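You operate a simulated robot arm through the tools that you are given. There is no shell and no other tool.

You run a simulated robot arm. Do the job below in one go: nothing can be reset, and whatever is moved stays where it is left.

Task
Hang the blue-head probe in the stirrer clamp, loosen the clamp knob, lower the clamp and tighten the knob.
Fine: clamp all the way down, so that the probe dips into the sample on the plate. Leave the samples and the other controls.
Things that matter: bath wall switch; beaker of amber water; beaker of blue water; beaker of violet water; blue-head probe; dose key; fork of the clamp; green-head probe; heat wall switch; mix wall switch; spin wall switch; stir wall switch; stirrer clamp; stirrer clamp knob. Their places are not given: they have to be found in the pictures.

Only the result counts: the job must be done as asked and must still hold three seconds after the hand-in. Knocking over, shifting, dropping, spilling or breaking anything else fails it.

Robot
A 7-joint arm with a fingered hand, fixed in place. Base frame: the origin is at the foot of the arm, x ahead of it, y to its left, z up. Units: mm, rad, N and s.
With the tool pointing down near the work surface it reaches from about 360 to 840 mm from the base axis. Its first joint turns from -2.007 to 2.007 rad. Payload 5 kg.
The tool frame sits at the grasp point between the pads (the TCP): z along the fingers, y along the line on which they close. The tips reach 32 mm beyond it. The gripper opens to 160 mm. The gripper's body begins 89 mm behind the TCP. The gripper is a hand of 4 fingers: y runs from the thumb to the fingers, the wrist lies at [0, 0, -267] in the tool frame, and closing takes about 1.5 s.
Orientation is that of the tool frame in the base frame, as [roll, pitch, yaw] about the fixed x, y, z axes, in that order (R = Rz(yaw) Ry(pitch) Rx(roll)). With the fingers straight down and closing along the base's y, the tool's x points along the base's -x, its y along +y and its z along -z.

Tools
- The arm moves only by the tool play_rows. Its argument "targets" is a list of rows, each an object (a shift or turn left out is 0, a gripper value left out holds the last) with "linear": the shift along the tool's x, y, z in units of 300 mm (1.0 is 300 mm), a list of three; "delta_rot": the turn, a rotation vector about the tool's x, y, z in units of 45 degrees (1.0 is 45 degrees), a list of three; "claw": the closure in counts, from 0 (fully open) to 255 (shut). In form: [{"linear": [x, y, z], "delta_rot": [ax, ay, az], "claw": claw}, ...]. A call has 1 to 20 rows; each row is the pose to reach, as a shift and turn from the pose commanded when the call began, along the tool's axes at that moment. A call with a number of a shift or a turn outside -1 to 1 is refused whole. Each row takes 0.2 s and may step no farther than 50 mm and 0.15 rad from the row before; otherwise, or with a gripper value out of range, the whole call is refused. A pose out of reach is approached as far as the arm can. The call stops where the force on the tool passes 40 N (or 10 N more than at its start, if that is more) or the arm is blocked; 0.2 s more then pass. The fingers move at their own pace (about 108 mm/s each) and stop on an object; they squeeze with about 29 N. The grip force told is the motor's: it shows also when the fingers shut on nothing. Time passes only in rows, and 0.2 s behind the last, so rows that repeat a pose let the fingers close. It gives the time, the measured TCP pose, the force on the tool (base axes), the opening and the grip force at its end, in the units of the frame above (readings bear some noise), with the torque about the TCP (base axes, N m) and any sound that the robot's microphone picked up.
- Cameras (640 x 400 px; columns grow to the right, rows downward): "scene" is fixed at [50.9, -501, 1954.6]; the picture's right is [0.38, -0.92, 0.00], its down [-0.70, -0.29, -0.65] and it looks along [0.60, 0.25, -0.76] (base axes); focal length 254 px, centre (320, 200). "wrist" rides on the gripper at [80, -4, -114] in the tool frame; the picture's right is [0.05, 1.00, 0.00], its down [-0.82, 0.04, -0.58] and it looks along [-0.58, 0.03, 0.82] (tool axes); focal length 265 px, centre (320, 200).
- get_image(camera): a new picture of that camera. It takes no simulated time.
- raise_lower(by): slides the trunk up (or, below 0, down) by that many mm; the arm rides with it, the base frame stays. It gives what a move gives, with no picture.
- preshape(shape): the hand has 4 fingers and takes this shape, open, in about a second: jaw (thumb against the fingers, like two jaws); tri (thumb and two fingers); tip (a fingertip pinch); poke (one finger out to press); point (the index stretched); flat (the hand flat); cup (the hand cupped); fist (a fist). The gripper value then closes the fingers along that shape, each until it touches; the sizes above hold for jaw. It gives what a move gives, with no picture.
- pixel_to_xyz(camera, pixels): for up to 12 pixels [column, row] of the newest picture of that camera ("zoom" is the newest enlarged one), the place [x, y, z] in the base frame of the surface seen there, good to about 2 mm. It takes no simulated time.
- zoom(camera, box): a new picture of the part [left, top, right, bottom] of that camera's present view, enlarged. It takes no simulated time.
- close_job(): hands the job in; it is judged then, once.

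Leave the gripper open and the arm clear of the work at the hand-in unless told otherwise.

The tools are called after "Emit:" by a JSON object that holds its "method" and its "body". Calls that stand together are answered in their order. play_rows: Moves the arm, as the interface text tells. Its arguments: {"type":"object","properties":{"targets":{"type":"array","items":{"type":"object","properties":{"linear":{"type":"array","items":{"type":"number"}},"delta_rot":{"type":"array","items":{"type":"number"}},"claw":{"type":"number"}}}}},"required":["targets"]} The other tools are called the same way: raise_lower (by) slides the trunk up or down; preshape (shape) gives the hand a shape; get_image (camera) takes a picture; pixel_to_xyz (camera, pixels) gives the place of the surface under pixels of a picture; zoom (camera, box) takes an enlarged picture of a part of a camera's view; close_job () hands the job in.

At the start:

```text
clock: 0.0
position: [160.2, -343.0, 1567.4]
tcp_rot: [-3.14, 0.003, -3.141]
wrist_force: [0.6, -0.4, -0.2]
moment: [-0.02, 0.0, -0.02]
finger_gap: 159.9
gripper_force: 0.2
shape: jaw
trunk travel left (down, up): [-925.0, 65.0]
```

scene: 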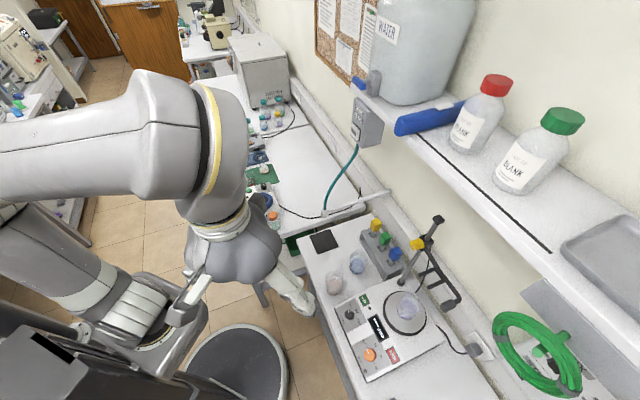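
wrist: 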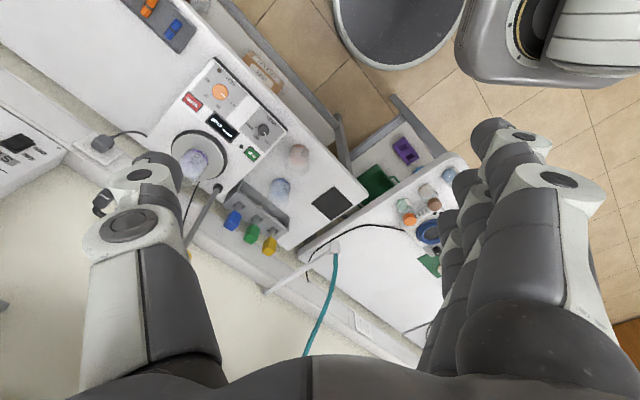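

I start by looking closely at the work area: the bench with the hotplate around scene pixels (300-500, 200-400).

Emit:
{"method": "zoom", "body": {"camera": "scene", "box": [290, 200, 500, 400]}}

Emit:
{"method": "zoom", "body": {"camera": "wrist", "box": [60, 40, 360, 300]}}

```text
2.00 times, centred on (395, 300) of scene
```

zoom: 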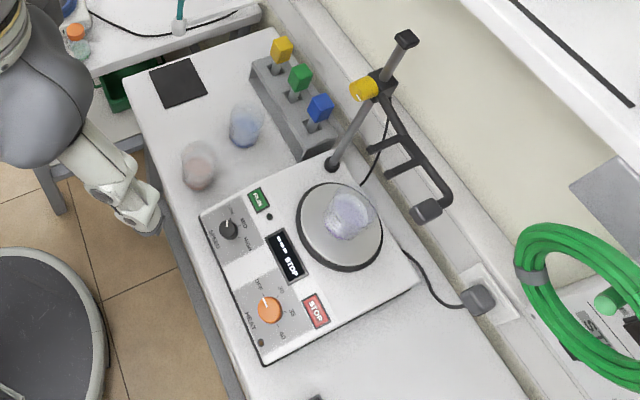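

```text
1.54 times, centred on (210, 170) of wrist
```

zoom: 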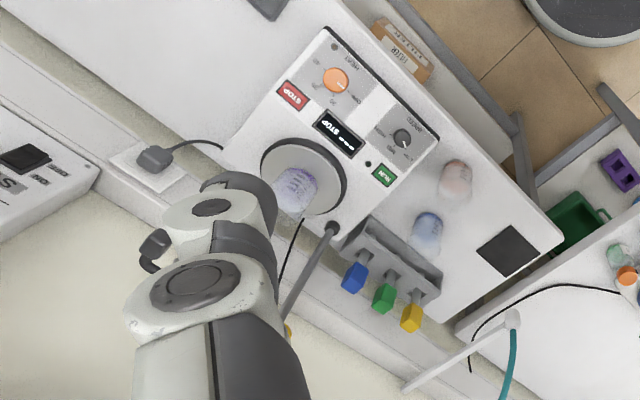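

The zoomed scene shows the probe rack (yellow, green, blue heads), the post with clamp and yellow knob, and a black fork. I ask for the places of these.

Emit:
{"method": "zoom", "body": {"camera": "scene", "box": [350, 200, 480, 320]}}

```text
3.33 times, centred on (415, 260) of scene
```

zoom: 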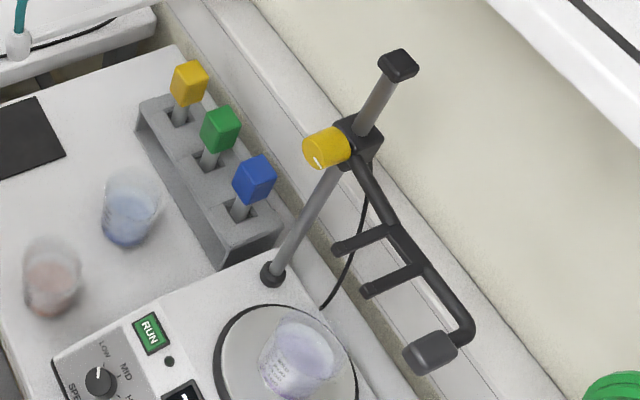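

Emit:
{"method": "pixel_to_xyz", "body": {"camera": "zoom", "pixels": [[255, 168], [252, 185], [237, 212], [218, 120], [188, 75], [398, 58], [272, 275], [325, 150], [370, 130], [335, 249], [367, 291], [432, 355]]}}

Emit:
{"method": "pixel_to_xyz", "body": {"camera": "zoom", "pixels": [[395, 226], [422, 268], [385, 190], [462, 330], [445, 340], [410, 360], [300, 350], [240, 350], [235, 250], [160, 120], [130, 200], [50, 280]]}}

```text
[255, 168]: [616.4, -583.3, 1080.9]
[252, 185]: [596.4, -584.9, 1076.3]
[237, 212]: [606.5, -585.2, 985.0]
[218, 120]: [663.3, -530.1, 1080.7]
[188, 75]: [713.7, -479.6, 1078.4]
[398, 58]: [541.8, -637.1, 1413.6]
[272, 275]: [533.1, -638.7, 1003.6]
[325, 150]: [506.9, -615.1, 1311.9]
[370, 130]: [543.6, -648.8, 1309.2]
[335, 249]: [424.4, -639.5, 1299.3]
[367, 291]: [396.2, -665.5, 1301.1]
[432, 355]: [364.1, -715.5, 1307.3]
```

```text
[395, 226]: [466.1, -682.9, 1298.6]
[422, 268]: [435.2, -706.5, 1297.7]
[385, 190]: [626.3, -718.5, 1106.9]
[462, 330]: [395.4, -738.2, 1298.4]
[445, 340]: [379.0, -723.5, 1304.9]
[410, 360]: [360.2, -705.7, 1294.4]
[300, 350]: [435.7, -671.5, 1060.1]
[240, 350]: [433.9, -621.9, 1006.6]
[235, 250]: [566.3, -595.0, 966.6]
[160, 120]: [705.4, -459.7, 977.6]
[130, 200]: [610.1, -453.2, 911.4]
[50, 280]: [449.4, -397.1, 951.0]
```

Blue head is near [606,-584,1080], the post near [537,-638], the fork at z≈1300. Now I query the surroundings: shelf edge, wall, bench, plate, beakers.

Emit:
{"method": "get_image", "body": {"camera": "scene"}}

Emit:
{"method": "pixel_to_xyz", "body": {"camera": "scene", "pixels": [[400, 125], [470, 185], [550, 252], [375, 95], [365, 130], [380, 195], [330, 212], [440, 130], [520, 270], [470, 280], [445, 300], [475, 350]]}}

Emit:
{"method": "pixel_to_xyz", "body": {"camera": "scene", "pixels": [[405, 318], [385, 310], [427, 313], [408, 295], [350, 350], [380, 380], [320, 270], [410, 300], [400, 307], [357, 255], [335, 280], [300, 250]]}}

```text
taken
```

scene: 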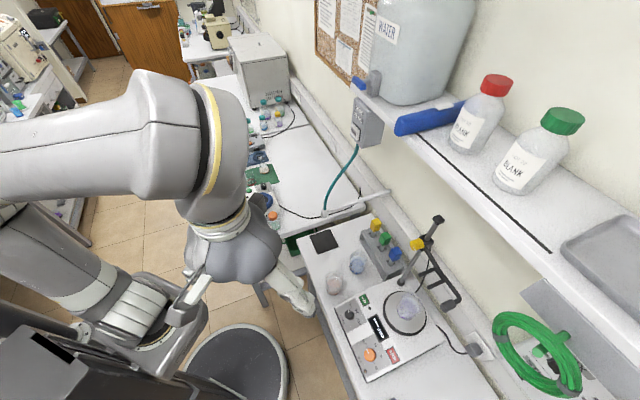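

```text
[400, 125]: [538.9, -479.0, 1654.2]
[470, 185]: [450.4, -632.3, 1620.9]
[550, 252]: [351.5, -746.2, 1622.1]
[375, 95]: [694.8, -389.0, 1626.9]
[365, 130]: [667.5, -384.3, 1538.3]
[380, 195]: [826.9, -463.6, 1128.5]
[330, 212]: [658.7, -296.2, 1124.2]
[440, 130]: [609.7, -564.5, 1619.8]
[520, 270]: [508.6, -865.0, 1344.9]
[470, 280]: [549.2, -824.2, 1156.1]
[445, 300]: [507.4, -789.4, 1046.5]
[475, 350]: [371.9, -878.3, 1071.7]
```

```text
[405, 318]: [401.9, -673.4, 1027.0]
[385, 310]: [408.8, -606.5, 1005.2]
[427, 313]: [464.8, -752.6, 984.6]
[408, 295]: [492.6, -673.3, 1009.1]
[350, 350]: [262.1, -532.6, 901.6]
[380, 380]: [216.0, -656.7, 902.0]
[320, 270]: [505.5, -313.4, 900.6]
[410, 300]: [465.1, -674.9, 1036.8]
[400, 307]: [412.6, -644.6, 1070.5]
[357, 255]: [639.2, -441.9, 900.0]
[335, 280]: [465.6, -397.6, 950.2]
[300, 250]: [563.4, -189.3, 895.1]
```

The bench top is at z≈900, plate top ≈1005, shelf front edge at z≈1620 overhanging the clamp. So the hand must come in from the front, tilted. First I lower the trunk somewhat (the hand is clear in the air) and look at the hand shapes.

Emit:
{"method": "raise_lower", "body": {"by": -200}}

Emit:
{"method": "preshape", "body": {"shape": "tip"}}

Emit:
{"method": "get_image", "body": {"camera": "wrist"}}

Emit:
{"method": "get_image", "body": {"camera": "scene"}}

```text
clock: 2.2
position: [158.4, -341.9, 1368.2]
tcp_rot: [-3.141, 0.003, -3.141]
wrist_force: [-1.1, -0.2, -0.2]
moment: [0.01, 0.0, 0.02]
finger_gap: 160.0
gripper_force: 0.0
shape: jaw
trunk travel left (down, up): [-725.0, 265.0]
```

```text
clock: 3.1
position: [158.9, -341.6, 1367.5]
tcp_rot: [3.141, 0.002, 3.14]
wrist_force: [0.0, 0.6, -0.2]
moment: [0.04, 0.0, 0.0]
finger_gap: 159.9
gripper_force: 0.1
shape: tip
trunk travel left (down, up): [-725.0, 265.0]
```

```text
taken
```

wrist: 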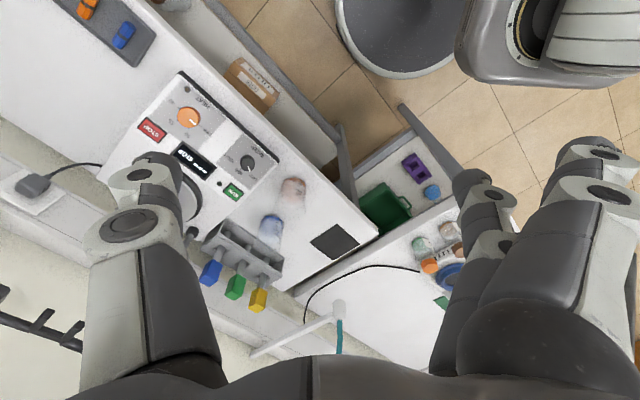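

```text
taken
```

scene: 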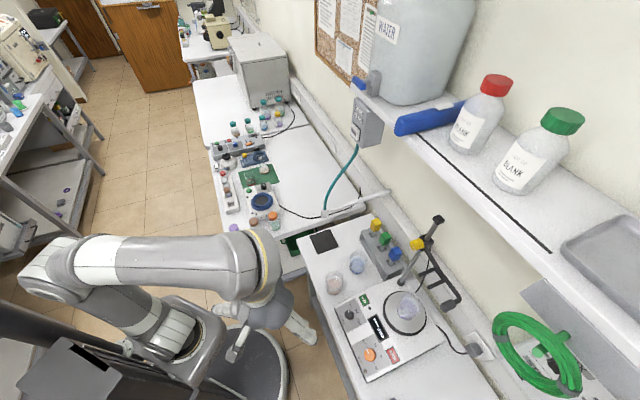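

In "tip" one finger is set apart. I let the fingers close partly in free air to see how they meet.

Emit:
{"method": "play_rows", "body": {"targets": [{"claw": 200}, {"claw": 200}, {"claw": 200}, {"claw": 200}, {"claw": 200}, {"claw": 200}, {"claw": 200}]}}

Emit:
{"method": "get_image", "body": {"camera": "wrist"}}

Emit:
{"method": "zoom", "body": {"camera": "scene", "box": [200, 260, 360, 380]}}

```text
clock: 4.7
position: [159.8, -342.2, 1368.2]
tcp_rot: [-3.141, -0.001, -3.142]
wrist_force: [-0.5, -0.7, 0.0]
moment: [0.01, 0.02, -0.01]
finger_gap: 35.1
gripper_force: 0.0
shape: tip
trunk travel left (down, up): [-725.0, 265.0]
```

```text
taken
```

wrist: 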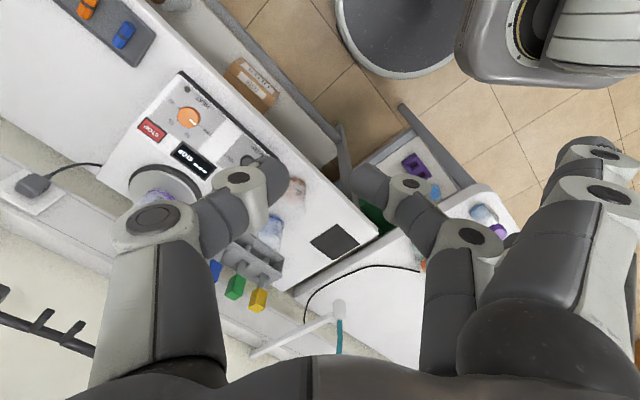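

```text
3.33 times, centred on (280, 320) of scene
```

zoom: 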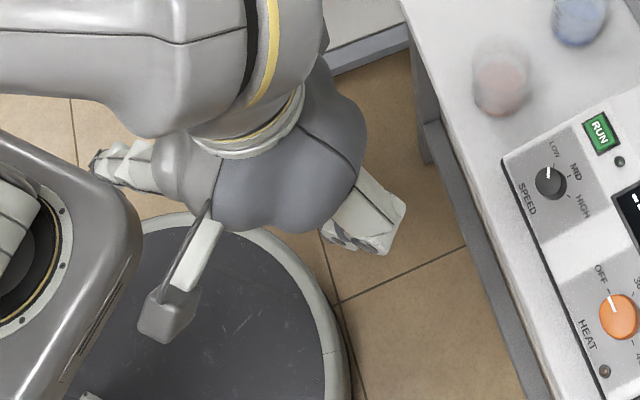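

In "tip" one finger stays open and sticks out. I compare with "jaw" and "tri".

Emit:
{"method": "preshape", "body": {"shape": "jaw"}}

Emit:
{"method": "play_rows", "body": {"targets": [{"claw": 200}, {"claw": 200}, {"claw": 200}, {"claw": 200}, {"claw": 200}, {"claw": 200}, {"claw": 200}]}}

Emit:
{"method": "get_image", "body": {"camera": "wrist"}}

Emit:
{"method": "preshape", "body": {"shape": "tri"}}

Emit:
{"method": "play_rows", "body": {"targets": [{"claw": 200}, {"claw": 200}, {"claw": 200}, {"claw": 200}, {"claw": 200}, {"claw": 200}, {"claw": 200}]}}

Emit:
{"method": "get_image", "body": {"camera": "wrist"}}

```text
clock: 5.6
position: [160.7, -342.3, 1367.8]
tcp_rot: [3.141, 0.001, 3.141]
wrist_force: [0.2, 0.5, -0.2]
moment: [-0.03, 0.02, -0.02]
finger_gap: 159.7
gripper_force: 0.1
shape: jaw
trunk travel left (down, up): [-725.0, 265.0]
```

```text
clock: 7.2
position: [159.3, -341.6, 1368.1]
tcp_rot: [-3.141, 0.003, 3.141]
wrist_force: [-0.2, -0.7, -0.4]
moment: [0.0, -0.06, -0.01]
finger_gap: 35.2
gripper_force: 0.0
shape: jaw
trunk travel left (down, up): [-725.0, 265.0]
```

```text
taken
```

wrist: 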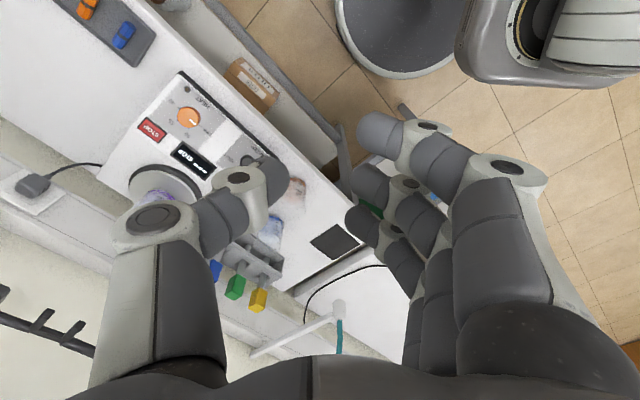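

```text
clock: 8.1
position: [158.7, -341.6, 1366.8]
tcp_rot: [3.141, 0.0, 3.14]
wrist_force: [0.0, -0.6, 0.0]
moment: [-0.02, -0.01, -0.01]
finger_gap: 160.1
gripper_force: 0.0
shape: tri
trunk travel left (down, up): [-725.0, 265.0]
```

```text
clock: 9.7
position: [160.0, -342.9, 1367.9]
tcp_rot: [-3.141, 0.001, 3.14]
wrist_force: [0.8, 1.2, -0.4]
moment: [0.04, 0.02, -0.01]
finger_gap: 35.3
gripper_force: 0.0
shape: tri
trunk travel left (down, up): [-725.0, 265.0]
```

```text
taken
```

wrist: 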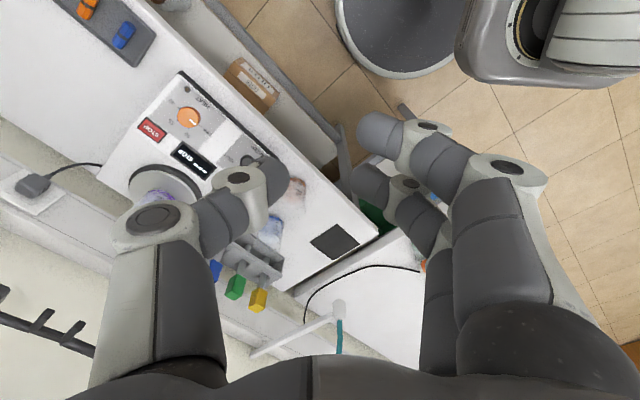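

I measure the fingertip places on this picture to know their layout (thumb tip ≈(268,178), middle ≈(372,182), front finger ≈(378,130)).

Emit:
{"method": "pixel_to_xyz", "body": {"camera": "wrist", "pixels": [[268, 175], [372, 182], [375, 130], [240, 190], [410, 215], [430, 150], [210, 220], [440, 290], [150, 220], [520, 200]]}}

Emit:
{"method": "preshape", "body": {"shape": "jaw"}}

Emit:
{"method": "get_image", "body": {"camera": "wrist"}}

Emit:
{"method": "pixel_to_xyz", "body": {"camera": "wrist", "pixels": [[160, 170], [140, 175], [495, 130], [475, 190], [460, 225], [440, 270], [130, 230], [540, 190]]}}

```text
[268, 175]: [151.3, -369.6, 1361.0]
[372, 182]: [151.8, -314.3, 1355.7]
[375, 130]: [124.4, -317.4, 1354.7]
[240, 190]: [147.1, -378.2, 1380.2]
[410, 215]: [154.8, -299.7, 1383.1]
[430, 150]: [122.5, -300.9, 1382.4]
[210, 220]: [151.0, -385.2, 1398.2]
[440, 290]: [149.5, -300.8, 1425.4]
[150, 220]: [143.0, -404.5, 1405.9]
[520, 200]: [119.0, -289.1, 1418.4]
```

```text
clock: 10.6
position: [160.2, -342.4, 1367.1]
tcp_rot: [-3.14, 0.0, -3.142]
wrist_force: [0.9, 0.3, 0.9]
moment: [-0.02, -0.03, -0.01]
finger_gap: 159.9
gripper_force: 0.0
shape: jaw
trunk travel left (down, up): [-725.0, 265.0]
```

```text
taken
```

wrist: 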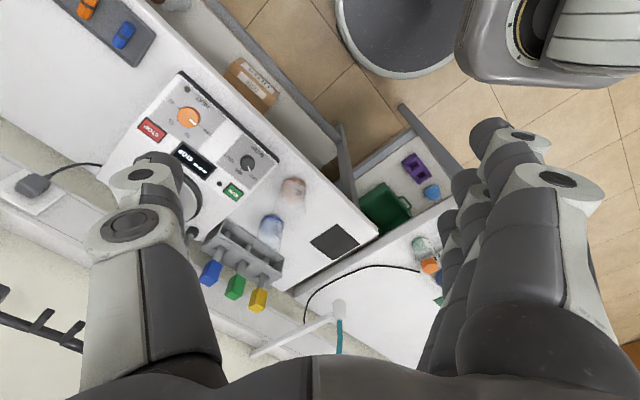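

```text
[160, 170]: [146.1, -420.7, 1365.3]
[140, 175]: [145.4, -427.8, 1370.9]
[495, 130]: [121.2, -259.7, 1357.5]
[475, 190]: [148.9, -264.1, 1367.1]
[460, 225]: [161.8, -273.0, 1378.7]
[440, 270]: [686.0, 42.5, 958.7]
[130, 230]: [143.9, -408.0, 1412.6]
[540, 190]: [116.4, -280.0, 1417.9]
```

Fingers sit at tool x = +27, 0, −27 with the thumb opposite the middle one. I now turn the hand so that it closes along the bench (bench line is ~44° in the base frame) and move toward the work, still high and clear (z≈1367).

Emit:
{"method": "play_rows", "body": {"targets": [{"linear": [-0.095, -0.032, 0], "delta_rot": [0, 0, 0.167], "claw": 0}, {"linear": [-0.19, -0.064, 0], "delta_rot": [0, 0, 0.333]}, {"linear": [-0.285, -0.097, 0], "delta_rot": [0, 0, 0.5]}, {"linear": [-0.38, -0.129, 0], "delta_rot": [0, 0, 0.667]}, {"linear": [-0.475, -0.161, 0], "delta_rot": [0, 0, 0.833]}, {"linear": [-0.567, -0.193, 0], "delta_rot": [0, 0, 1.0]}]}}

```text
clock: 12.2
position: [361.0, -391.6, 1344.5]
tcp_rot: [3.087, -0.035, 2.439]
wrist_force: [-0.6, -1.5, 0.6]
moment: [0.06, -0.02, 0.03]
finger_gap: 160.2
gripper_force: 0.1
shape: jaw
out of reach, approached as far as the arm can: row 3, 4
trunk travel left (down, up): [-725.0, 265.0]
stopped in row 6: the arm was blocked; the commanded pose is now the measured one
```

The arm reported a reach trouble and a block. I look at the scene before going on.

Emit:
{"method": "get_image", "body": {"camera": "scene"}}

Emit:
{"method": "get_image", "body": {"camera": "wrist"}}

```text
taken
```

scene: 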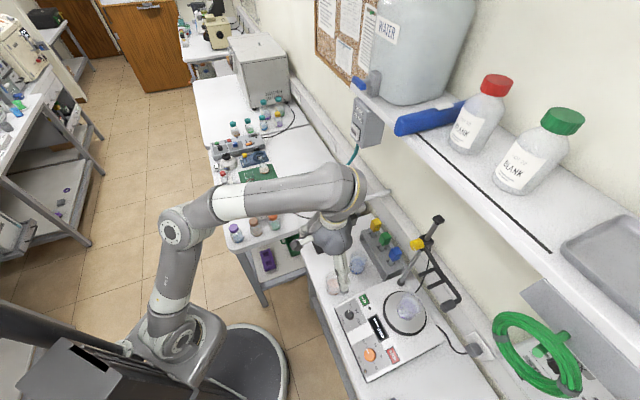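

```text
taken
```

wrist: 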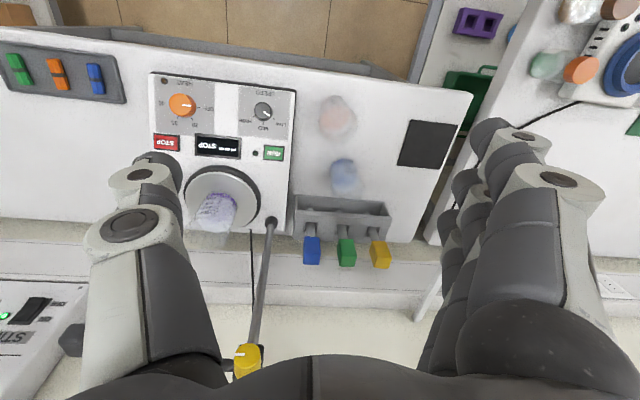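

The elbow has swung over to the left; nothing was touched. Next I tilt the hand by 35° (fingers toward the wall) in small steps.

Emit:
{"method": "play_rows", "body": {"targets": [{"delta_rot": [0, -0.111, 0]}, {"delta_rot": [0, -0.222, 0]}, {"delta_rot": [0, -0.333, 0]}, {"delta_rot": [0, -0.444, 0]}, {"delta_rot": [0, -0.556, 0]}, {"delta_rot": [0, -0.667, 0]}, {"delta_rot": [0, -0.778, 0]}]}}

```text
clock: 13.8
position: [362.8, -390.7, 1344.6]
tcp_rot: [3.08, 0.578, 2.404]
wrist_force: [-0.6, 0.0, -0.5]
moment: [-0.05, 0.03, 0.01]
finger_gap: 160.0
gripper_force: 0.0
shape: jaw
trunk travel left (down, up): [-725.0, 265.0]
```

Tilt works. I take pictures to measure the rack, the heads and the fork better.

Emit:
{"method": "get_image", "body": {"camera": "wrist"}}

Emit:
{"method": "zoom", "body": {"camera": "wrist", "box": [180, 180, 460, 400]}}

```text
taken
```

wrist: 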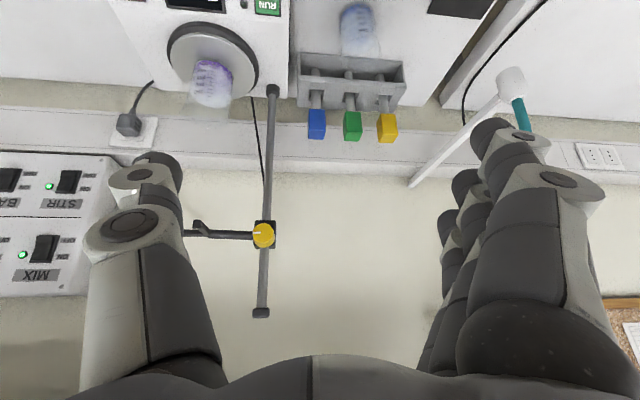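

```text
1.82 times, centred on (320, 290) of wrist
```

zoom: 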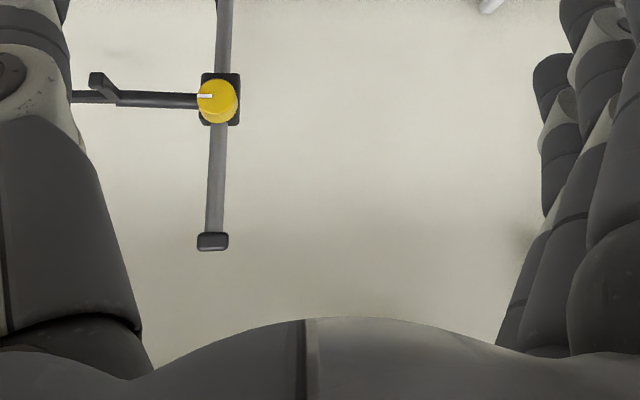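

I zoom on the rack and the probes' heads.

Emit:
{"method": "zoom", "body": {"camera": "wrist", "box": [280, 40, 424, 150]}}

Emit:
{"method": "pixel_to_xyz", "body": {"camera": "wrist", "pixels": [[316, 112], [316, 137], [316, 125], [309, 125], [325, 125], [388, 130], [352, 127], [317, 103], [301, 90], [404, 95], [301, 60], [404, 65]]}}

```text
3.64 times, centred on (352, 95) of wrist
```

zoom: 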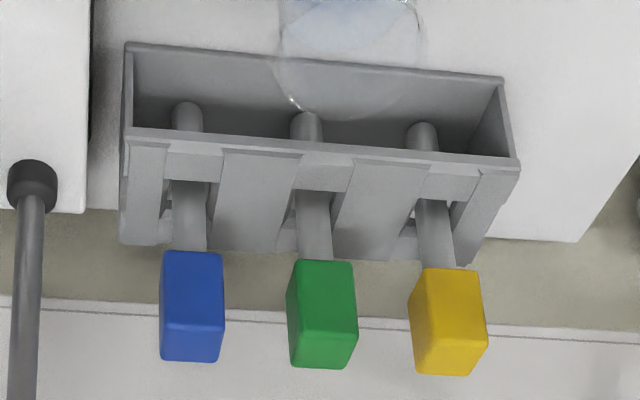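

```text
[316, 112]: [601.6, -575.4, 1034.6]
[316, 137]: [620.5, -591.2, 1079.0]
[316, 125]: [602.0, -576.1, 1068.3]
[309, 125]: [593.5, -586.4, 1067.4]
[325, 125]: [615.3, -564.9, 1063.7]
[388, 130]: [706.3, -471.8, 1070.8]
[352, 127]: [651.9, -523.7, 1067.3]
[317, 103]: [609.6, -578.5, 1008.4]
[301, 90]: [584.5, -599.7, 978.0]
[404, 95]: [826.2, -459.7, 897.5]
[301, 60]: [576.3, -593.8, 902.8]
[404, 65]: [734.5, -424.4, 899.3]
```

I query points on the blue head's edges, shaft and rack in this zoom.

Emit:
{"method": "pixel_to_xyz", "body": {"camera": "zoom", "pixels": [[192, 258], [192, 322], [192, 335], [192, 356], [166, 290], [219, 290], [165, 345], [218, 345], [190, 235], [190, 200], [187, 115], [190, 165]]}}

Emit:
{"method": "pixel_to_xyz", "body": {"camera": "zoom", "pixels": [[291, 300], [350, 300], [412, 305], [482, 310], [145, 165], [250, 180], [390, 190], [500, 175], [180, 140], [440, 160], [308, 130], [130, 120]]}}

```text
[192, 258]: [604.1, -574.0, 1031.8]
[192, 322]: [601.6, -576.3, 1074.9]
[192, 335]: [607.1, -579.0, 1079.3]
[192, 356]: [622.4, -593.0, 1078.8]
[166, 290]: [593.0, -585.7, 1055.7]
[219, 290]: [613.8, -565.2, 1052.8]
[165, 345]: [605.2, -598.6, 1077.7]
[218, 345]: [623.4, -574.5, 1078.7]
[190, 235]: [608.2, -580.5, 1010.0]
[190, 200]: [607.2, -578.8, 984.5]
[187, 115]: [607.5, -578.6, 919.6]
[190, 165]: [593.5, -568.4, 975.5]
```

```text
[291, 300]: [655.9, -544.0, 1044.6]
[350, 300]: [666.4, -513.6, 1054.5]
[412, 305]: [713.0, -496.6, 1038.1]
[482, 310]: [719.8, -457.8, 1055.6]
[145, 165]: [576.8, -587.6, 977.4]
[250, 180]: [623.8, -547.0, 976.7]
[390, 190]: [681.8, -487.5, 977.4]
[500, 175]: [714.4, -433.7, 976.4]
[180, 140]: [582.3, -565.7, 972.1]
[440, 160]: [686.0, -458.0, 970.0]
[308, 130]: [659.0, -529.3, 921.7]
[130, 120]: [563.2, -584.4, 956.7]
```

The numbers say: the bench line is at 45°, blue head centre ≈ [613.5,-585.8], z 1030–1079, about 30×30 mm with an ≈18 mm shaft ending near z≈910. Now I go to a viewing pose in front of the fork (TCP ≈ [331,-574,1430]) while straightening the hand.

Emit:
{"method": "play_rows", "body": {"targets": [{"linear": [-0.054, -0.065, -0.011], "delta_rot": [0.014, -0.0055, 0.0062]}, {"linear": [-0.108, -0.13, -0.022], "delta_rot": [0.028, -0.011, 0.0123]}, {"linear": [-0.162, -0.195, -0.033], "delta_rot": [0.042, -0.0166, 0.0185]}, {"linear": [-0.216, -0.26, -0.044], "delta_rot": [0.056, -0.022, 0.0247]}, {"linear": [-0.27, -0.324, -0.056], "delta_rot": [0.07, -0.0276, 0.031]}, {"linear": [-0.324, -0.389, -0.067], "delta_rot": [0.084, -0.033, 0.037]}, {"linear": [-0.378, -0.454, -0.078], "delta_rot": [0.098, -0.0387, 0.043]}, {"linear": [-0.432, -0.519, -0.089], "delta_rot": [0.1125, -0.0442, 0.0493]}]}}

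Emit:
{"method": "get_image", "body": {"camera": "wrist"}}

Emit:
{"method": "get_image", "body": {"camera": "scene"}}

```text
clock: 15.6
position: [330.2, -575.5, 1430.3]
tcp_rot: [3.14, 0.606, 2.356]
wrist_force: [0.1, -0.4, 0.3]
moment: [0.03, -0.03, 0.0]
finger_gap: 159.9
gripper_force: 0.0
shape: jaw
trunk travel left (down, up): [-725.0, 265.0]
```

```text
taken
```

wrist: 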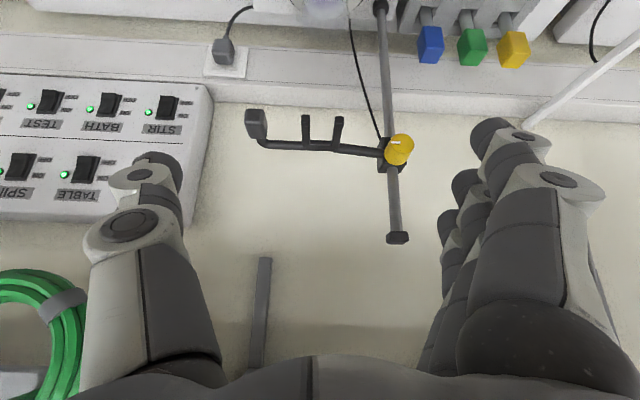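

```text
taken
```

scene: 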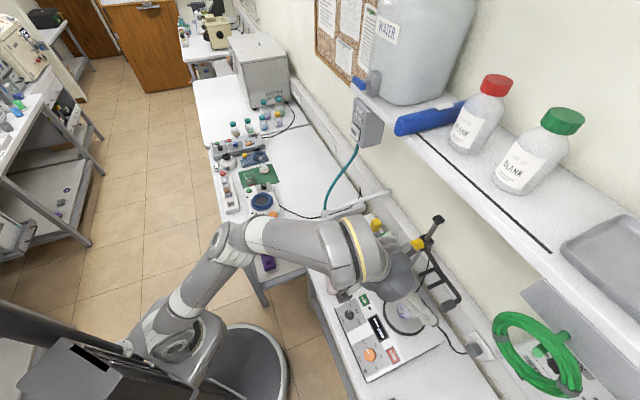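

I see the fork with two prongs at about (307,130) and (337,130), the handle at (255,122), the knob at (398,150). I zoom on it.

Emit:
{"method": "zoom", "body": {"camera": "wrist", "box": [235, 90, 425, 210]}}

```text
3.33 times, centred on (330, 150) of wrist
```

zoom: 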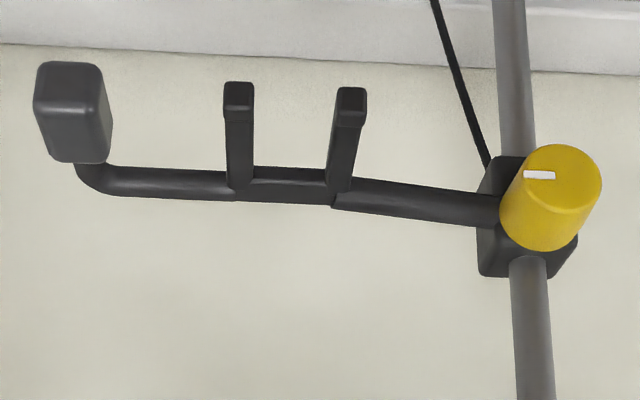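

Emit:
{"method": "pixel_to_xyz", "body": {"camera": "zoom", "pixels": [[239, 98], [226, 130], [251, 130], [240, 165], [352, 103], [336, 135], [363, 135], [343, 170], [340, 185], [285, 185], [180, 180], [430, 200]]}}

Emit:
{"method": "pixel_to_xyz", "body": {"camera": "zoom", "pixels": [[70, 125], [42, 125], [95, 125], [65, 80], [70, 155], [100, 90], [548, 195], [510, 220], [590, 190], [545, 240], [540, 175], [500, 265]]}}

Emit:
{"method": "pixel_to_xyz", "body": {"camera": "zoom", "pixels": [[232, 88], [240, 112], [238, 140], [240, 180], [358, 92], [348, 120], [344, 145], [340, 200], [545, 150], [548, 235], [508, 190], [598, 185]]}}

```text
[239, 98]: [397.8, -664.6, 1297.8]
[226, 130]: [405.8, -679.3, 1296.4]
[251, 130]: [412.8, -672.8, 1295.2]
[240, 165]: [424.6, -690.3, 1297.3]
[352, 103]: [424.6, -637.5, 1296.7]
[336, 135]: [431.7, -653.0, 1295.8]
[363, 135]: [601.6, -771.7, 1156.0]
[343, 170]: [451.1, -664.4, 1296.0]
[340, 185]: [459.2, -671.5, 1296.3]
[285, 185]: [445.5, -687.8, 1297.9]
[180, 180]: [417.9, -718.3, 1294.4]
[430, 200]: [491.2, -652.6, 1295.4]
```

```text
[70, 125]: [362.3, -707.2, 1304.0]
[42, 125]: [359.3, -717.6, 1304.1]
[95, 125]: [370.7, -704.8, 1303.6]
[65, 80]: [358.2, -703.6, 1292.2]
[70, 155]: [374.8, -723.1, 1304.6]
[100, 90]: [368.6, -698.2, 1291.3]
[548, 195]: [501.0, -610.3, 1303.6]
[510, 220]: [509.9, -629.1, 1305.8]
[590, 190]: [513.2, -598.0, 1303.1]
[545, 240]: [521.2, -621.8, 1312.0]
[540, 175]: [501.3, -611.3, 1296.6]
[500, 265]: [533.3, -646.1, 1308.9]
```

```text
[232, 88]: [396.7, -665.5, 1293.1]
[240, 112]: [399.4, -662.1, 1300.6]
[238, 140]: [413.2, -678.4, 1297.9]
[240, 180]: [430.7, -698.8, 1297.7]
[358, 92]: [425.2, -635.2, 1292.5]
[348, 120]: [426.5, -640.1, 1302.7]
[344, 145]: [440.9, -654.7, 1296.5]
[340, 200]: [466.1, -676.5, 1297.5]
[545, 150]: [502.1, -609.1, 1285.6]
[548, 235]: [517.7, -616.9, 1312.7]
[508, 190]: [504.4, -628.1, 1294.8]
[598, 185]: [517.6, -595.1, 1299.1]
```

The fork's slot is centred at u≈−170 (along-bench coordinate), gap ≈27 mm, with small lips at the prong tips; the knob's axis is about [x 499+, z≈1298]. First the probe: I move across in front of the post, at a safe distance, to a pose above and before the blue head, closing the fingers to a gap of about 58 mm.

Emit:
{"method": "play_rows", "body": {"targets": [{"linear": [0.038, 0.1286, 0.0548], "claw": 163}, {"linear": [0.076, 0.257, 0.1096]}, {"linear": [0.114, 0.386, 0.1644]}, {"linear": [0.152, 0.514, 0.219]}, {"linear": [0.19, 0.643, 0.274]}, {"linear": [0.177, 0.643, 0.389]}, {"linear": [0.164, 0.643, 0.504]}, {"linear": [0.15, 0.643, 0.619]}, {"linear": [0.137, 0.643, 0.734]}, {"linear": [0.1237, 0.643, 0.849]}, {"linear": [0.1237, 0.643, 0.849]}]}}

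Emit:
{"method": "get_image", "body": {"camera": "wrist"}}

Emit:
{"method": "get_image", "body": {"camera": "scene"}}

```text
clock: 18.0
position: [546.2, -518.2, 1201.8]
tcp_rot: [3.139, 0.606, 2.359]
wrist_force: [-1.2, 0.6, -0.1]
moment: [0.0, -0.02, -0.02]
finger_gap: 58.2
gripper_force: 0.1
shape: jaw
out of reach, approached as far as the arm can: row 10, 11
trunk travel left (down, up): [-725.0, 265.0]
```

```text
taken
```

wrist: 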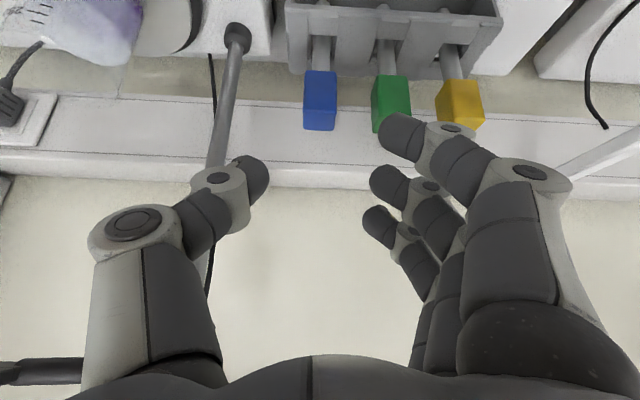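

```text
taken
```

scene: 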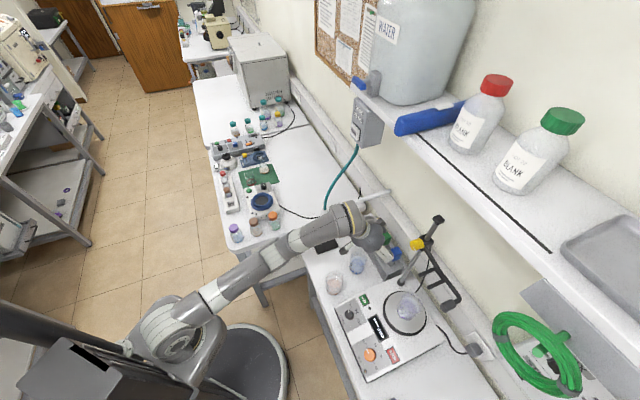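

The arm is nearly stretched at this trunk height, so I want to know the shoulder height. I query points on the arm in the scene picture: shoulder ≈(175,330), forearm ≈(260,265), wrist ≈(345,225).

Emit:
{"method": "pixel_to_xyz", "body": {"camera": "scene", "pixels": [[175, 320], [160, 340], [200, 350], [180, 360], [225, 290], [270, 260], [310, 235], [345, 222], [375, 235], [205, 300], [240, 280], [150, 310]]}}

```text
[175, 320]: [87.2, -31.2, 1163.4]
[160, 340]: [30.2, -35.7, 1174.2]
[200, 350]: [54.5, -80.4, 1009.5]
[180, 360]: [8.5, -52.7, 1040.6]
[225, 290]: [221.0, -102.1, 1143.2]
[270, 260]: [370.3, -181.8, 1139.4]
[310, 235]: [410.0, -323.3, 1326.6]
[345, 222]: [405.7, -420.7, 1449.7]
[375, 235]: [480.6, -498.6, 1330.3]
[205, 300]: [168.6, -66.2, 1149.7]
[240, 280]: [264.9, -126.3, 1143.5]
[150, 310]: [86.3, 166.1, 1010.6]
```

The shoulder is at z≈1100 and the hand is bent sharply above it. Raising the trunk should help. I back off toward the robot by 100 mm first, then raise the trunk by 200.

Emit:
{"method": "play_rows", "body": {"targets": [{"linear": [0.0913, 0, -0.0633]}, {"linear": [0.1827, 0, -0.1267]}, {"linear": [0.274, 0, -0.19]}]}}

Emit:
{"method": "raise_lower", "body": {"by": 200}}

Emit:
{"method": "get_image", "body": {"camera": "scene"}}

```text
clock: 18.8
position: [474.4, -446.2, 1200.8]
tcp_rot: [-3.14, 0.607, 2.359]
wrist_force: [0.0, 0.3, -0.3]
moment: [0.0, 0.0, 0.01]
finger_gap: 58.3
gripper_force: 0.0
shape: jaw
trunk travel left (down, up): [-725.0, 265.0]
```

```text
clock: 20.9
position: [473.9, -447.7, 1399.4]
tcp_rot: [3.139, 0.609, 2.356]
wrist_force: [-0.4, 0.3, 0.1]
moment: [0.01, 0.01, 0.02]
finger_gap: 58.3
gripper_force: 0.1
shape: jaw
trunk travel left (down, up): [-925.0, 65.0]
```

```text
taken
```

scene: 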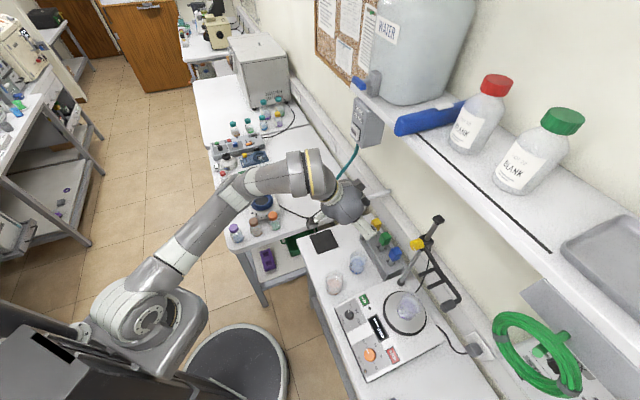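

Now I descend again to the pose before the blue head (z≈1200).

Emit:
{"method": "play_rows", "body": {"targets": [{"linear": [0.016, 0.0005, 0.1235]}, {"linear": [0.032, 0.001, 0.247]}, {"linear": [0.048, 0.0015, 0.3705]}, {"linear": [0.064, 0.002, 0.494]}, {"linear": [0.08, 0.0025, 0.6175]}, {"linear": [0.096, 0.0033, 0.741]}, {"linear": [0.096, 0.0033, 0.741]}]}}

Emit:
{"method": "get_image", "body": {"camera": "scene"}}

Emit:
{"method": "get_image", "body": {"camera": "wrist"}}

```text
clock: 22.7
position: [525.9, -487.7, 1298.5]
tcp_rot: [3.067, 0.713, 2.339]
wrist_force: [0.6, -0.6, -0.1]
moment: [0.02, -0.01, 0.03]
finger_gap: 58.0
gripper_force: 0.0
shape: jaw
out of reach, approached as far as the arm can: row 5, 6, 7
trunk travel left (down, up): [-925.0, 65.0]
stopped in row 7: the arm was blocked; the commanded pose is now the measured one
```

```text
taken
```

scene: 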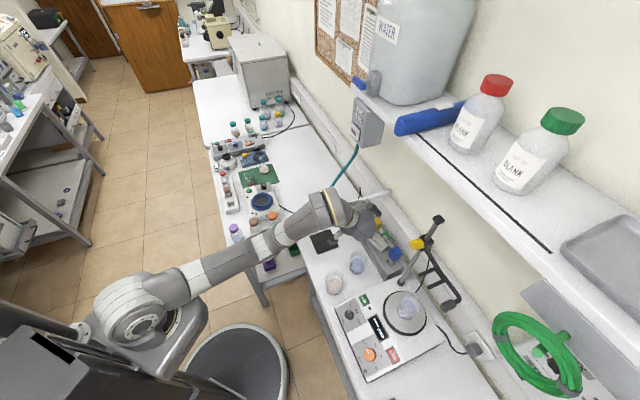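

```text
taken
```

wrist: 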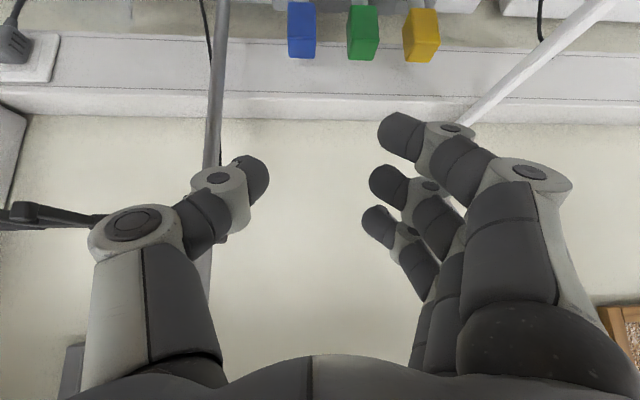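

Worse at this height; I query the arm's links to understand the joint geometry.

Emit:
{"method": "pixel_to_xyz", "body": {"camera": "scene", "pixels": [[135, 310], [165, 295], [190, 280], [215, 265], [245, 250], [270, 238], [300, 225], [325, 212], [350, 215], [365, 225], [85, 330], [45, 335]]}}

```text
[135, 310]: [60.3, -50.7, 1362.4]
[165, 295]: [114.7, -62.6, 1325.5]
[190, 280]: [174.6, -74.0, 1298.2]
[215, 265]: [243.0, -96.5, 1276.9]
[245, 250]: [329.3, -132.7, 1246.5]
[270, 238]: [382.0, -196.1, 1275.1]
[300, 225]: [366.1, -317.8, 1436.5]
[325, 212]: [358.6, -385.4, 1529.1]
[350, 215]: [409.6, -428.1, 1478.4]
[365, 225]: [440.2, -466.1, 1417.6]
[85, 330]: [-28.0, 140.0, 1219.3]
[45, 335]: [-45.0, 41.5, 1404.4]
```

The bend at the wrist is what limits the arm; a flatter hand (60° from straight down) fits both the rack and the fork. I turn the hand to that tilt in place.

Emit:
{"method": "play_rows", "body": {"targets": [{"linear": [0.03, 0, -0.02], "delta_rot": [0.0155, -0.085, -0.006]}, {"linear": [0.06, 0, -0.04], "delta_rot": [0.031, -0.17, -0.012]}, {"linear": [0.06, 0, -0.04], "delta_rot": [0.0465, -0.255, -0.018]}, {"linear": [0.06, 0, -0.04], "delta_rot": [0.062, -0.34, -0.024]}, {"linear": [0.06, 0, -0.04], "delta_rot": [0.0774, -0.4249, -0.0297]}, {"linear": [0.06, 0, -0.04], "delta_rot": [0.0774, -0.4249, -0.0297]}]}}

```text
clock: 23.8
position: [457.6, -452.4, 1400.9]
tcp_rot: [3.002, 1.09, 2.246]
wrist_force: [0.4, -0.2, -0.6]
moment: [0.0, -0.03, -0.01]
finger_gap: 57.6
gripper_force: 0.1
shape: jaw
out of reach, approached as far as the arm can: row 1, 2, 3, 4, 5
trunk travel left (down, up): [-925.0, 65.0]
stopped in row 5: the arm was blocked; the commanded pose is now the measured one
```

The arm wandered upward. I look again.

Emit:
{"method": "get_image", "body": {"camera": "scene"}}

Emit:
{"method": "pixel_to_xyz", "body": {"camera": "scene", "pixels": [[135, 310], [165, 295], [190, 280], [215, 265], [245, 250], [270, 238], [300, 225], [325, 212], [350, 215], [365, 225]]}}

Emit:
{"method": "get_image", "body": {"camera": "wrist"}}

```text
taken
```

scene: 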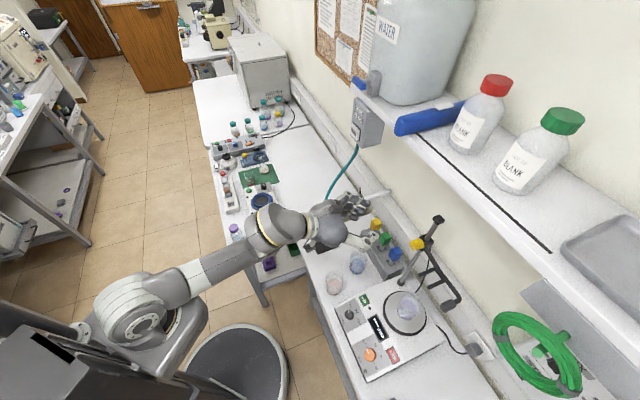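

```text
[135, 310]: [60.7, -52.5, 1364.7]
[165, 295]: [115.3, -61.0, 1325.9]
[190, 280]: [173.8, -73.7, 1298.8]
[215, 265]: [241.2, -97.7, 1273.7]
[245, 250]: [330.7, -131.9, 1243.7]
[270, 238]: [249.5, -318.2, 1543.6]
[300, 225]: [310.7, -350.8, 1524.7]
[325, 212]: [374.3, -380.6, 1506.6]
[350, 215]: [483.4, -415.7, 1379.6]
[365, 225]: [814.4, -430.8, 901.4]
```

```text
taken
```

wrist: 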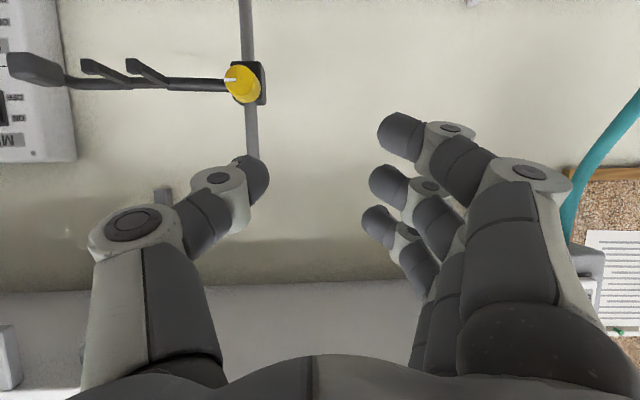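

The upper arm looks to be at a joint limit with the elbow low. With a lower trunk the shoulder would be better placed. I check where the front edges of the benches are, to keep the elbow clear.

Emit:
{"method": "pixel_to_xyz", "body": {"camera": "scene", "pixels": [[225, 215], [240, 250], [262, 300], [303, 262], [315, 300], [330, 340], [350, 390], [236, 232], [253, 227], [273, 220], [20, 345], [100, 300]]}}

```text
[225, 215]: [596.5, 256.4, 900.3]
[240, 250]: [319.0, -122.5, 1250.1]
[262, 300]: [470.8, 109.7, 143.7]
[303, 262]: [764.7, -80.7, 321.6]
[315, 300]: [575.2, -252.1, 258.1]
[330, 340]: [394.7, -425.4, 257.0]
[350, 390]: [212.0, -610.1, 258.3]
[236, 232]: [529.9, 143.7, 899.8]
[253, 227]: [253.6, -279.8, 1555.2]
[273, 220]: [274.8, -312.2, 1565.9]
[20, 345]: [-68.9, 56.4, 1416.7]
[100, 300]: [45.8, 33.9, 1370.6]
```

The bench fronts are far enough from the elbow (w≈560–580, left table corner near [470,110]). I lower the trunk by 200 (fingers then at z≈1200, clear of everything below, beakers end near 980).

Emit:
{"method": "raise_lower", "body": {"by": -200}}

```text
clock: 25.9
position: [456.8, -453.5, 1200.2]
tcp_rot: [3.003, 1.088, 2.244]
wrist_force: [0.1, -0.3, 0.2]
moment: [-0.02, 0.01, 0.01]
finger_gap: 57.9
gripper_force: 0.2
shape: jaw
trunk travel left (down, up): [-725.0, 265.0]
```

Next I straighten the hand to the 60° tilt and move up 90 mm relative to the shoulder.

Emit:
{"method": "play_rows", "body": {"targets": [{"linear": [-0.068, 0.019, -0.03], "delta_rot": [0.013, 0.014, -0.016]}, {"linear": [-0.136, 0.038, -0.059], "delta_rot": [0.0256, 0.028, -0.0325]}, {"linear": [-0.204, 0.057, -0.089], "delta_rot": [0.038, 0.042, -0.049]}, {"linear": [-0.272, 0.0757, -0.118], "delta_rot": [0.0512, 0.0565, -0.065]}, {"linear": [-0.272, 0.0757, -0.118], "delta_rot": [0.0512, 0.0565, -0.065]}]}}

Emit:
{"method": "get_image", "body": {"camera": "scene"}}

```text
clock: 27.1
position: [474.7, -446.4, 1287.2]
tcp_rot: [-3.135, 1.042, 2.361]
wrist_force: [-0.3, 0.5, 0.2]
moment: [0.0, -0.01, 0.02]
finger_gap: 58.2
gripper_force: 0.0
shape: jaw
trunk travel left (down, up): [-725.0, 265.0]
```

```text
taken
```

scene: 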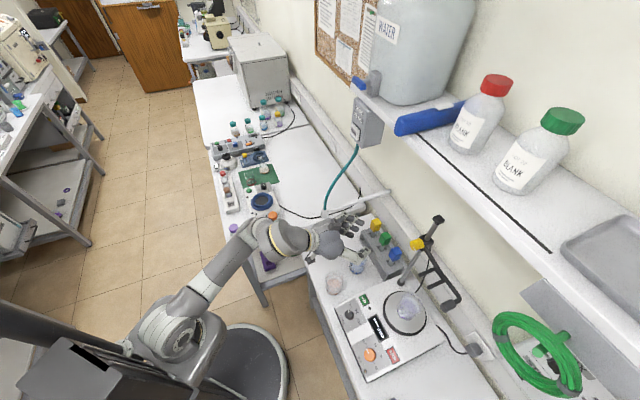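

That worked. I lower the trunk by 120 more (fingers to z≈1167) and then check the view of the blue head.

Emit:
{"method": "raise_lower", "body": {"by": -120}}

Emit:
{"method": "get_image", "body": {"camera": "wrist"}}

```text
clock: 28.6
position: [474.7, -446.2, 1167.4]
tcp_rot: [-3.137, 1.042, 2.362]
wrist_force: [0.0, -0.4, -0.3]
moment: [-0.01, -0.04, 0.01]
finger_gap: 58.0
gripper_force: 0.0
shape: jaw
trunk travel left (down, up): [-605.0, 385.0]
```

```text
taken
```

wrist: 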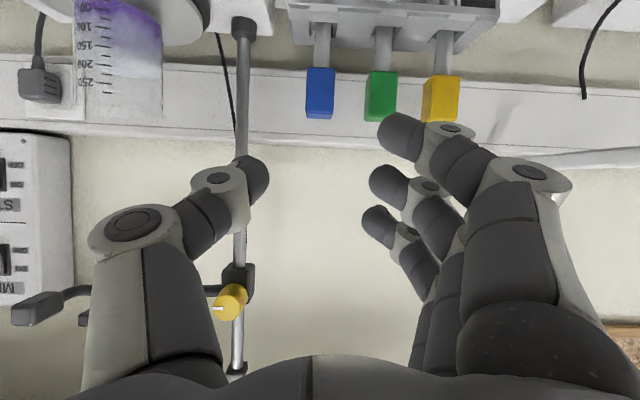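

I zoom on the blue head to refine its size and place.

Emit:
{"method": "zoom", "body": {"camera": "wrist", "box": [265, 30, 393, 130]}}

```text
4.00 times, centred on (329, 80) of wrist
```

zoom: 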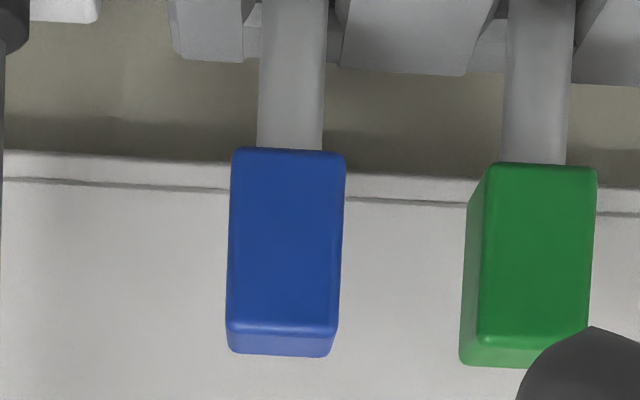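

Emit:
{"method": "pixel_to_xyz", "body": {"camera": "zoom", "pixels": [[234, 240], [286, 240], [338, 240], [236, 158], [340, 160], [286, 318], [282, 345], [290, 120], [262, 120], [320, 120], [290, 60], [290, 152]]}}

Emit:
{"method": "pixel_to_xyz", "body": {"camera": "zoom", "pixels": [[231, 240], [341, 240], [229, 300], [338, 300], [484, 250], [590, 250], [535, 250], [270, 60], [315, 60], [470, 250], [535, 130], [286, 200]]}}

```text
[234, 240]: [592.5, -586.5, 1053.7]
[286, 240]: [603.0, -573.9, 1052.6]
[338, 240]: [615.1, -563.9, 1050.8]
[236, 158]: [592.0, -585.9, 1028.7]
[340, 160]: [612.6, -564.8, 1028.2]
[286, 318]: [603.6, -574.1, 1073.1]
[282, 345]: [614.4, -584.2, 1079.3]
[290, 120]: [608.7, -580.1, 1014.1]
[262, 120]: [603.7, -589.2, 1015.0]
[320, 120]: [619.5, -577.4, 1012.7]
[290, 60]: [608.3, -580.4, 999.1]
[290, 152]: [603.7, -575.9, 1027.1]
```

```text
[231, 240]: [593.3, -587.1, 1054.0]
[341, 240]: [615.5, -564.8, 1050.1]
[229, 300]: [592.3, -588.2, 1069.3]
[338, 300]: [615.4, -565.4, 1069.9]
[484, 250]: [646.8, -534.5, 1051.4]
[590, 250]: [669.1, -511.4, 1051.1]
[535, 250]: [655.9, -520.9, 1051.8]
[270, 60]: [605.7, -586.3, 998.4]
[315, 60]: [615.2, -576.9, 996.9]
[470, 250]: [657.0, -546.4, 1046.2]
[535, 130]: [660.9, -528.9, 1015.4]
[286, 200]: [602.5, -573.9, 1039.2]
```

Head: 32 mm wide, z 1027–1079, shaft ≈20 mm thick, centre u≈20, w≈848. Now I measure where the fingertips really are at this opening (thumb inner edge ≈(266,180), middle inner edge ≈(373,180), front finger ≈(381,135)).

Emit:
{"method": "zoom", "body": {"camera": "wrist", "box": [180, 90, 500, 290]}}

Emit:
{"method": "pixel_to_xyz", "body": {"camera": "zoom", "pixels": [[168, 150], [172, 180], [165, 205], [140, 150], [385, 178], [388, 165], [400, 185], [405, 70], [402, 90], [370, 245], [375, 255], [120, 250]]}}

```text
2.00 times, centred on (340, 190) of wrist
```

zoom: 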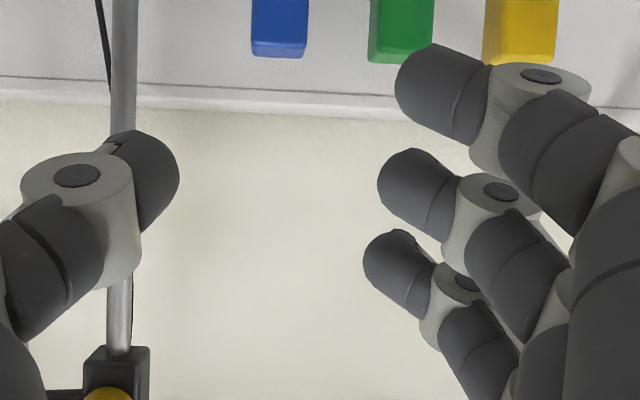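

```text
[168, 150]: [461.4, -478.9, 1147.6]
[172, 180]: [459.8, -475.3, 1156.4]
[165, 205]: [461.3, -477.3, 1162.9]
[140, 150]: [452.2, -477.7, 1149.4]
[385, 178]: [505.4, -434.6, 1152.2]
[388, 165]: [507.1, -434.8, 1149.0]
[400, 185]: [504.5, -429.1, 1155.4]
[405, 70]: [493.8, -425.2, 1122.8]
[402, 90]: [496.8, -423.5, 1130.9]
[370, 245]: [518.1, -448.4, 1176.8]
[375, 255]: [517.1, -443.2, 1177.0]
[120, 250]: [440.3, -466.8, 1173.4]
```

The fingertips meet near 20 mm beyond the TCP. I check how far the finger knuckles stick out sideways (rings at zoom (588,90), (541,200), (487,290)) since the green head is next to the blue one.

Emit:
{"method": "pixel_to_xyz", "body": {"camera": "zoom", "pixels": [[585, 90], [540, 80], [538, 200], [500, 190], [485, 290], [600, 130], [630, 150], [570, 190], [560, 260], [455, 130], [480, 90], [440, 230]]}}

```text
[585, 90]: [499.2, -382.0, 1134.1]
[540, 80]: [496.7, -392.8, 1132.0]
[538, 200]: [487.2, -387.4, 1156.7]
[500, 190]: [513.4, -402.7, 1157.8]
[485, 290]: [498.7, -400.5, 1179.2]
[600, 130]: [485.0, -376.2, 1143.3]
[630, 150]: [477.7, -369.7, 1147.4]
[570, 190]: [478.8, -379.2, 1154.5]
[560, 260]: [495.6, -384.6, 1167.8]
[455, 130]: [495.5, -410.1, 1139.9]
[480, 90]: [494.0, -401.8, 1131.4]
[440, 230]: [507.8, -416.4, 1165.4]
```

The knuckles reach out ~60 mm, so I use a narrower gap (~44 mm) for the approach and stay 1.5 mm on the post side. I move to 90 mm before the grasp pose.

Emit:
{"method": "play_rows", "body": {"targets": [{"linear": [-0.012, -0.001, 0.096], "claw": 186}, {"linear": [-0.024, -0.0025, 0.193]}, {"linear": [-0.036, -0.004, 0.289]}, {"linear": [-0.0477, -0.005, 0.3857]}, {"linear": [-0.0477, -0.005, 0.3857]}]}}

Emit:
{"method": "get_image", "body": {"camera": "wrist"}}

```text
clock: 29.8
position: [475.5, -484.4, 1138.1]
tcp_rot: [-3.135, 1.038, 2.366]
wrist_force: [0.9, 0.1, 0.2]
moment: [0.01, -0.03, 0.02]
finger_gap: 43.6
gripper_force: 0.0
shape: jaw
out of reach, approached as far as the arm can: row 1, 2, 3, 4, 5
trunk travel left (down, up): [-605.0, 385.0]
```

```text
taken
```

wrist: 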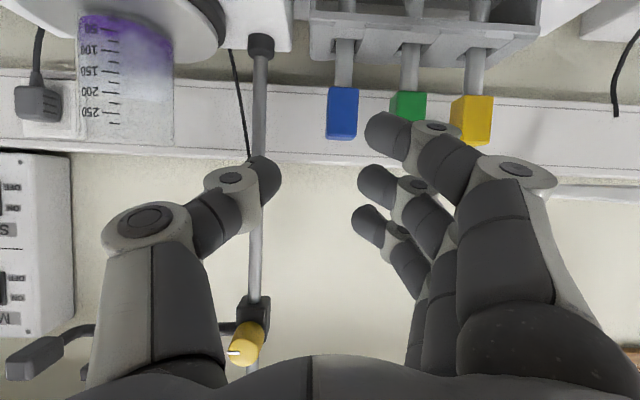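

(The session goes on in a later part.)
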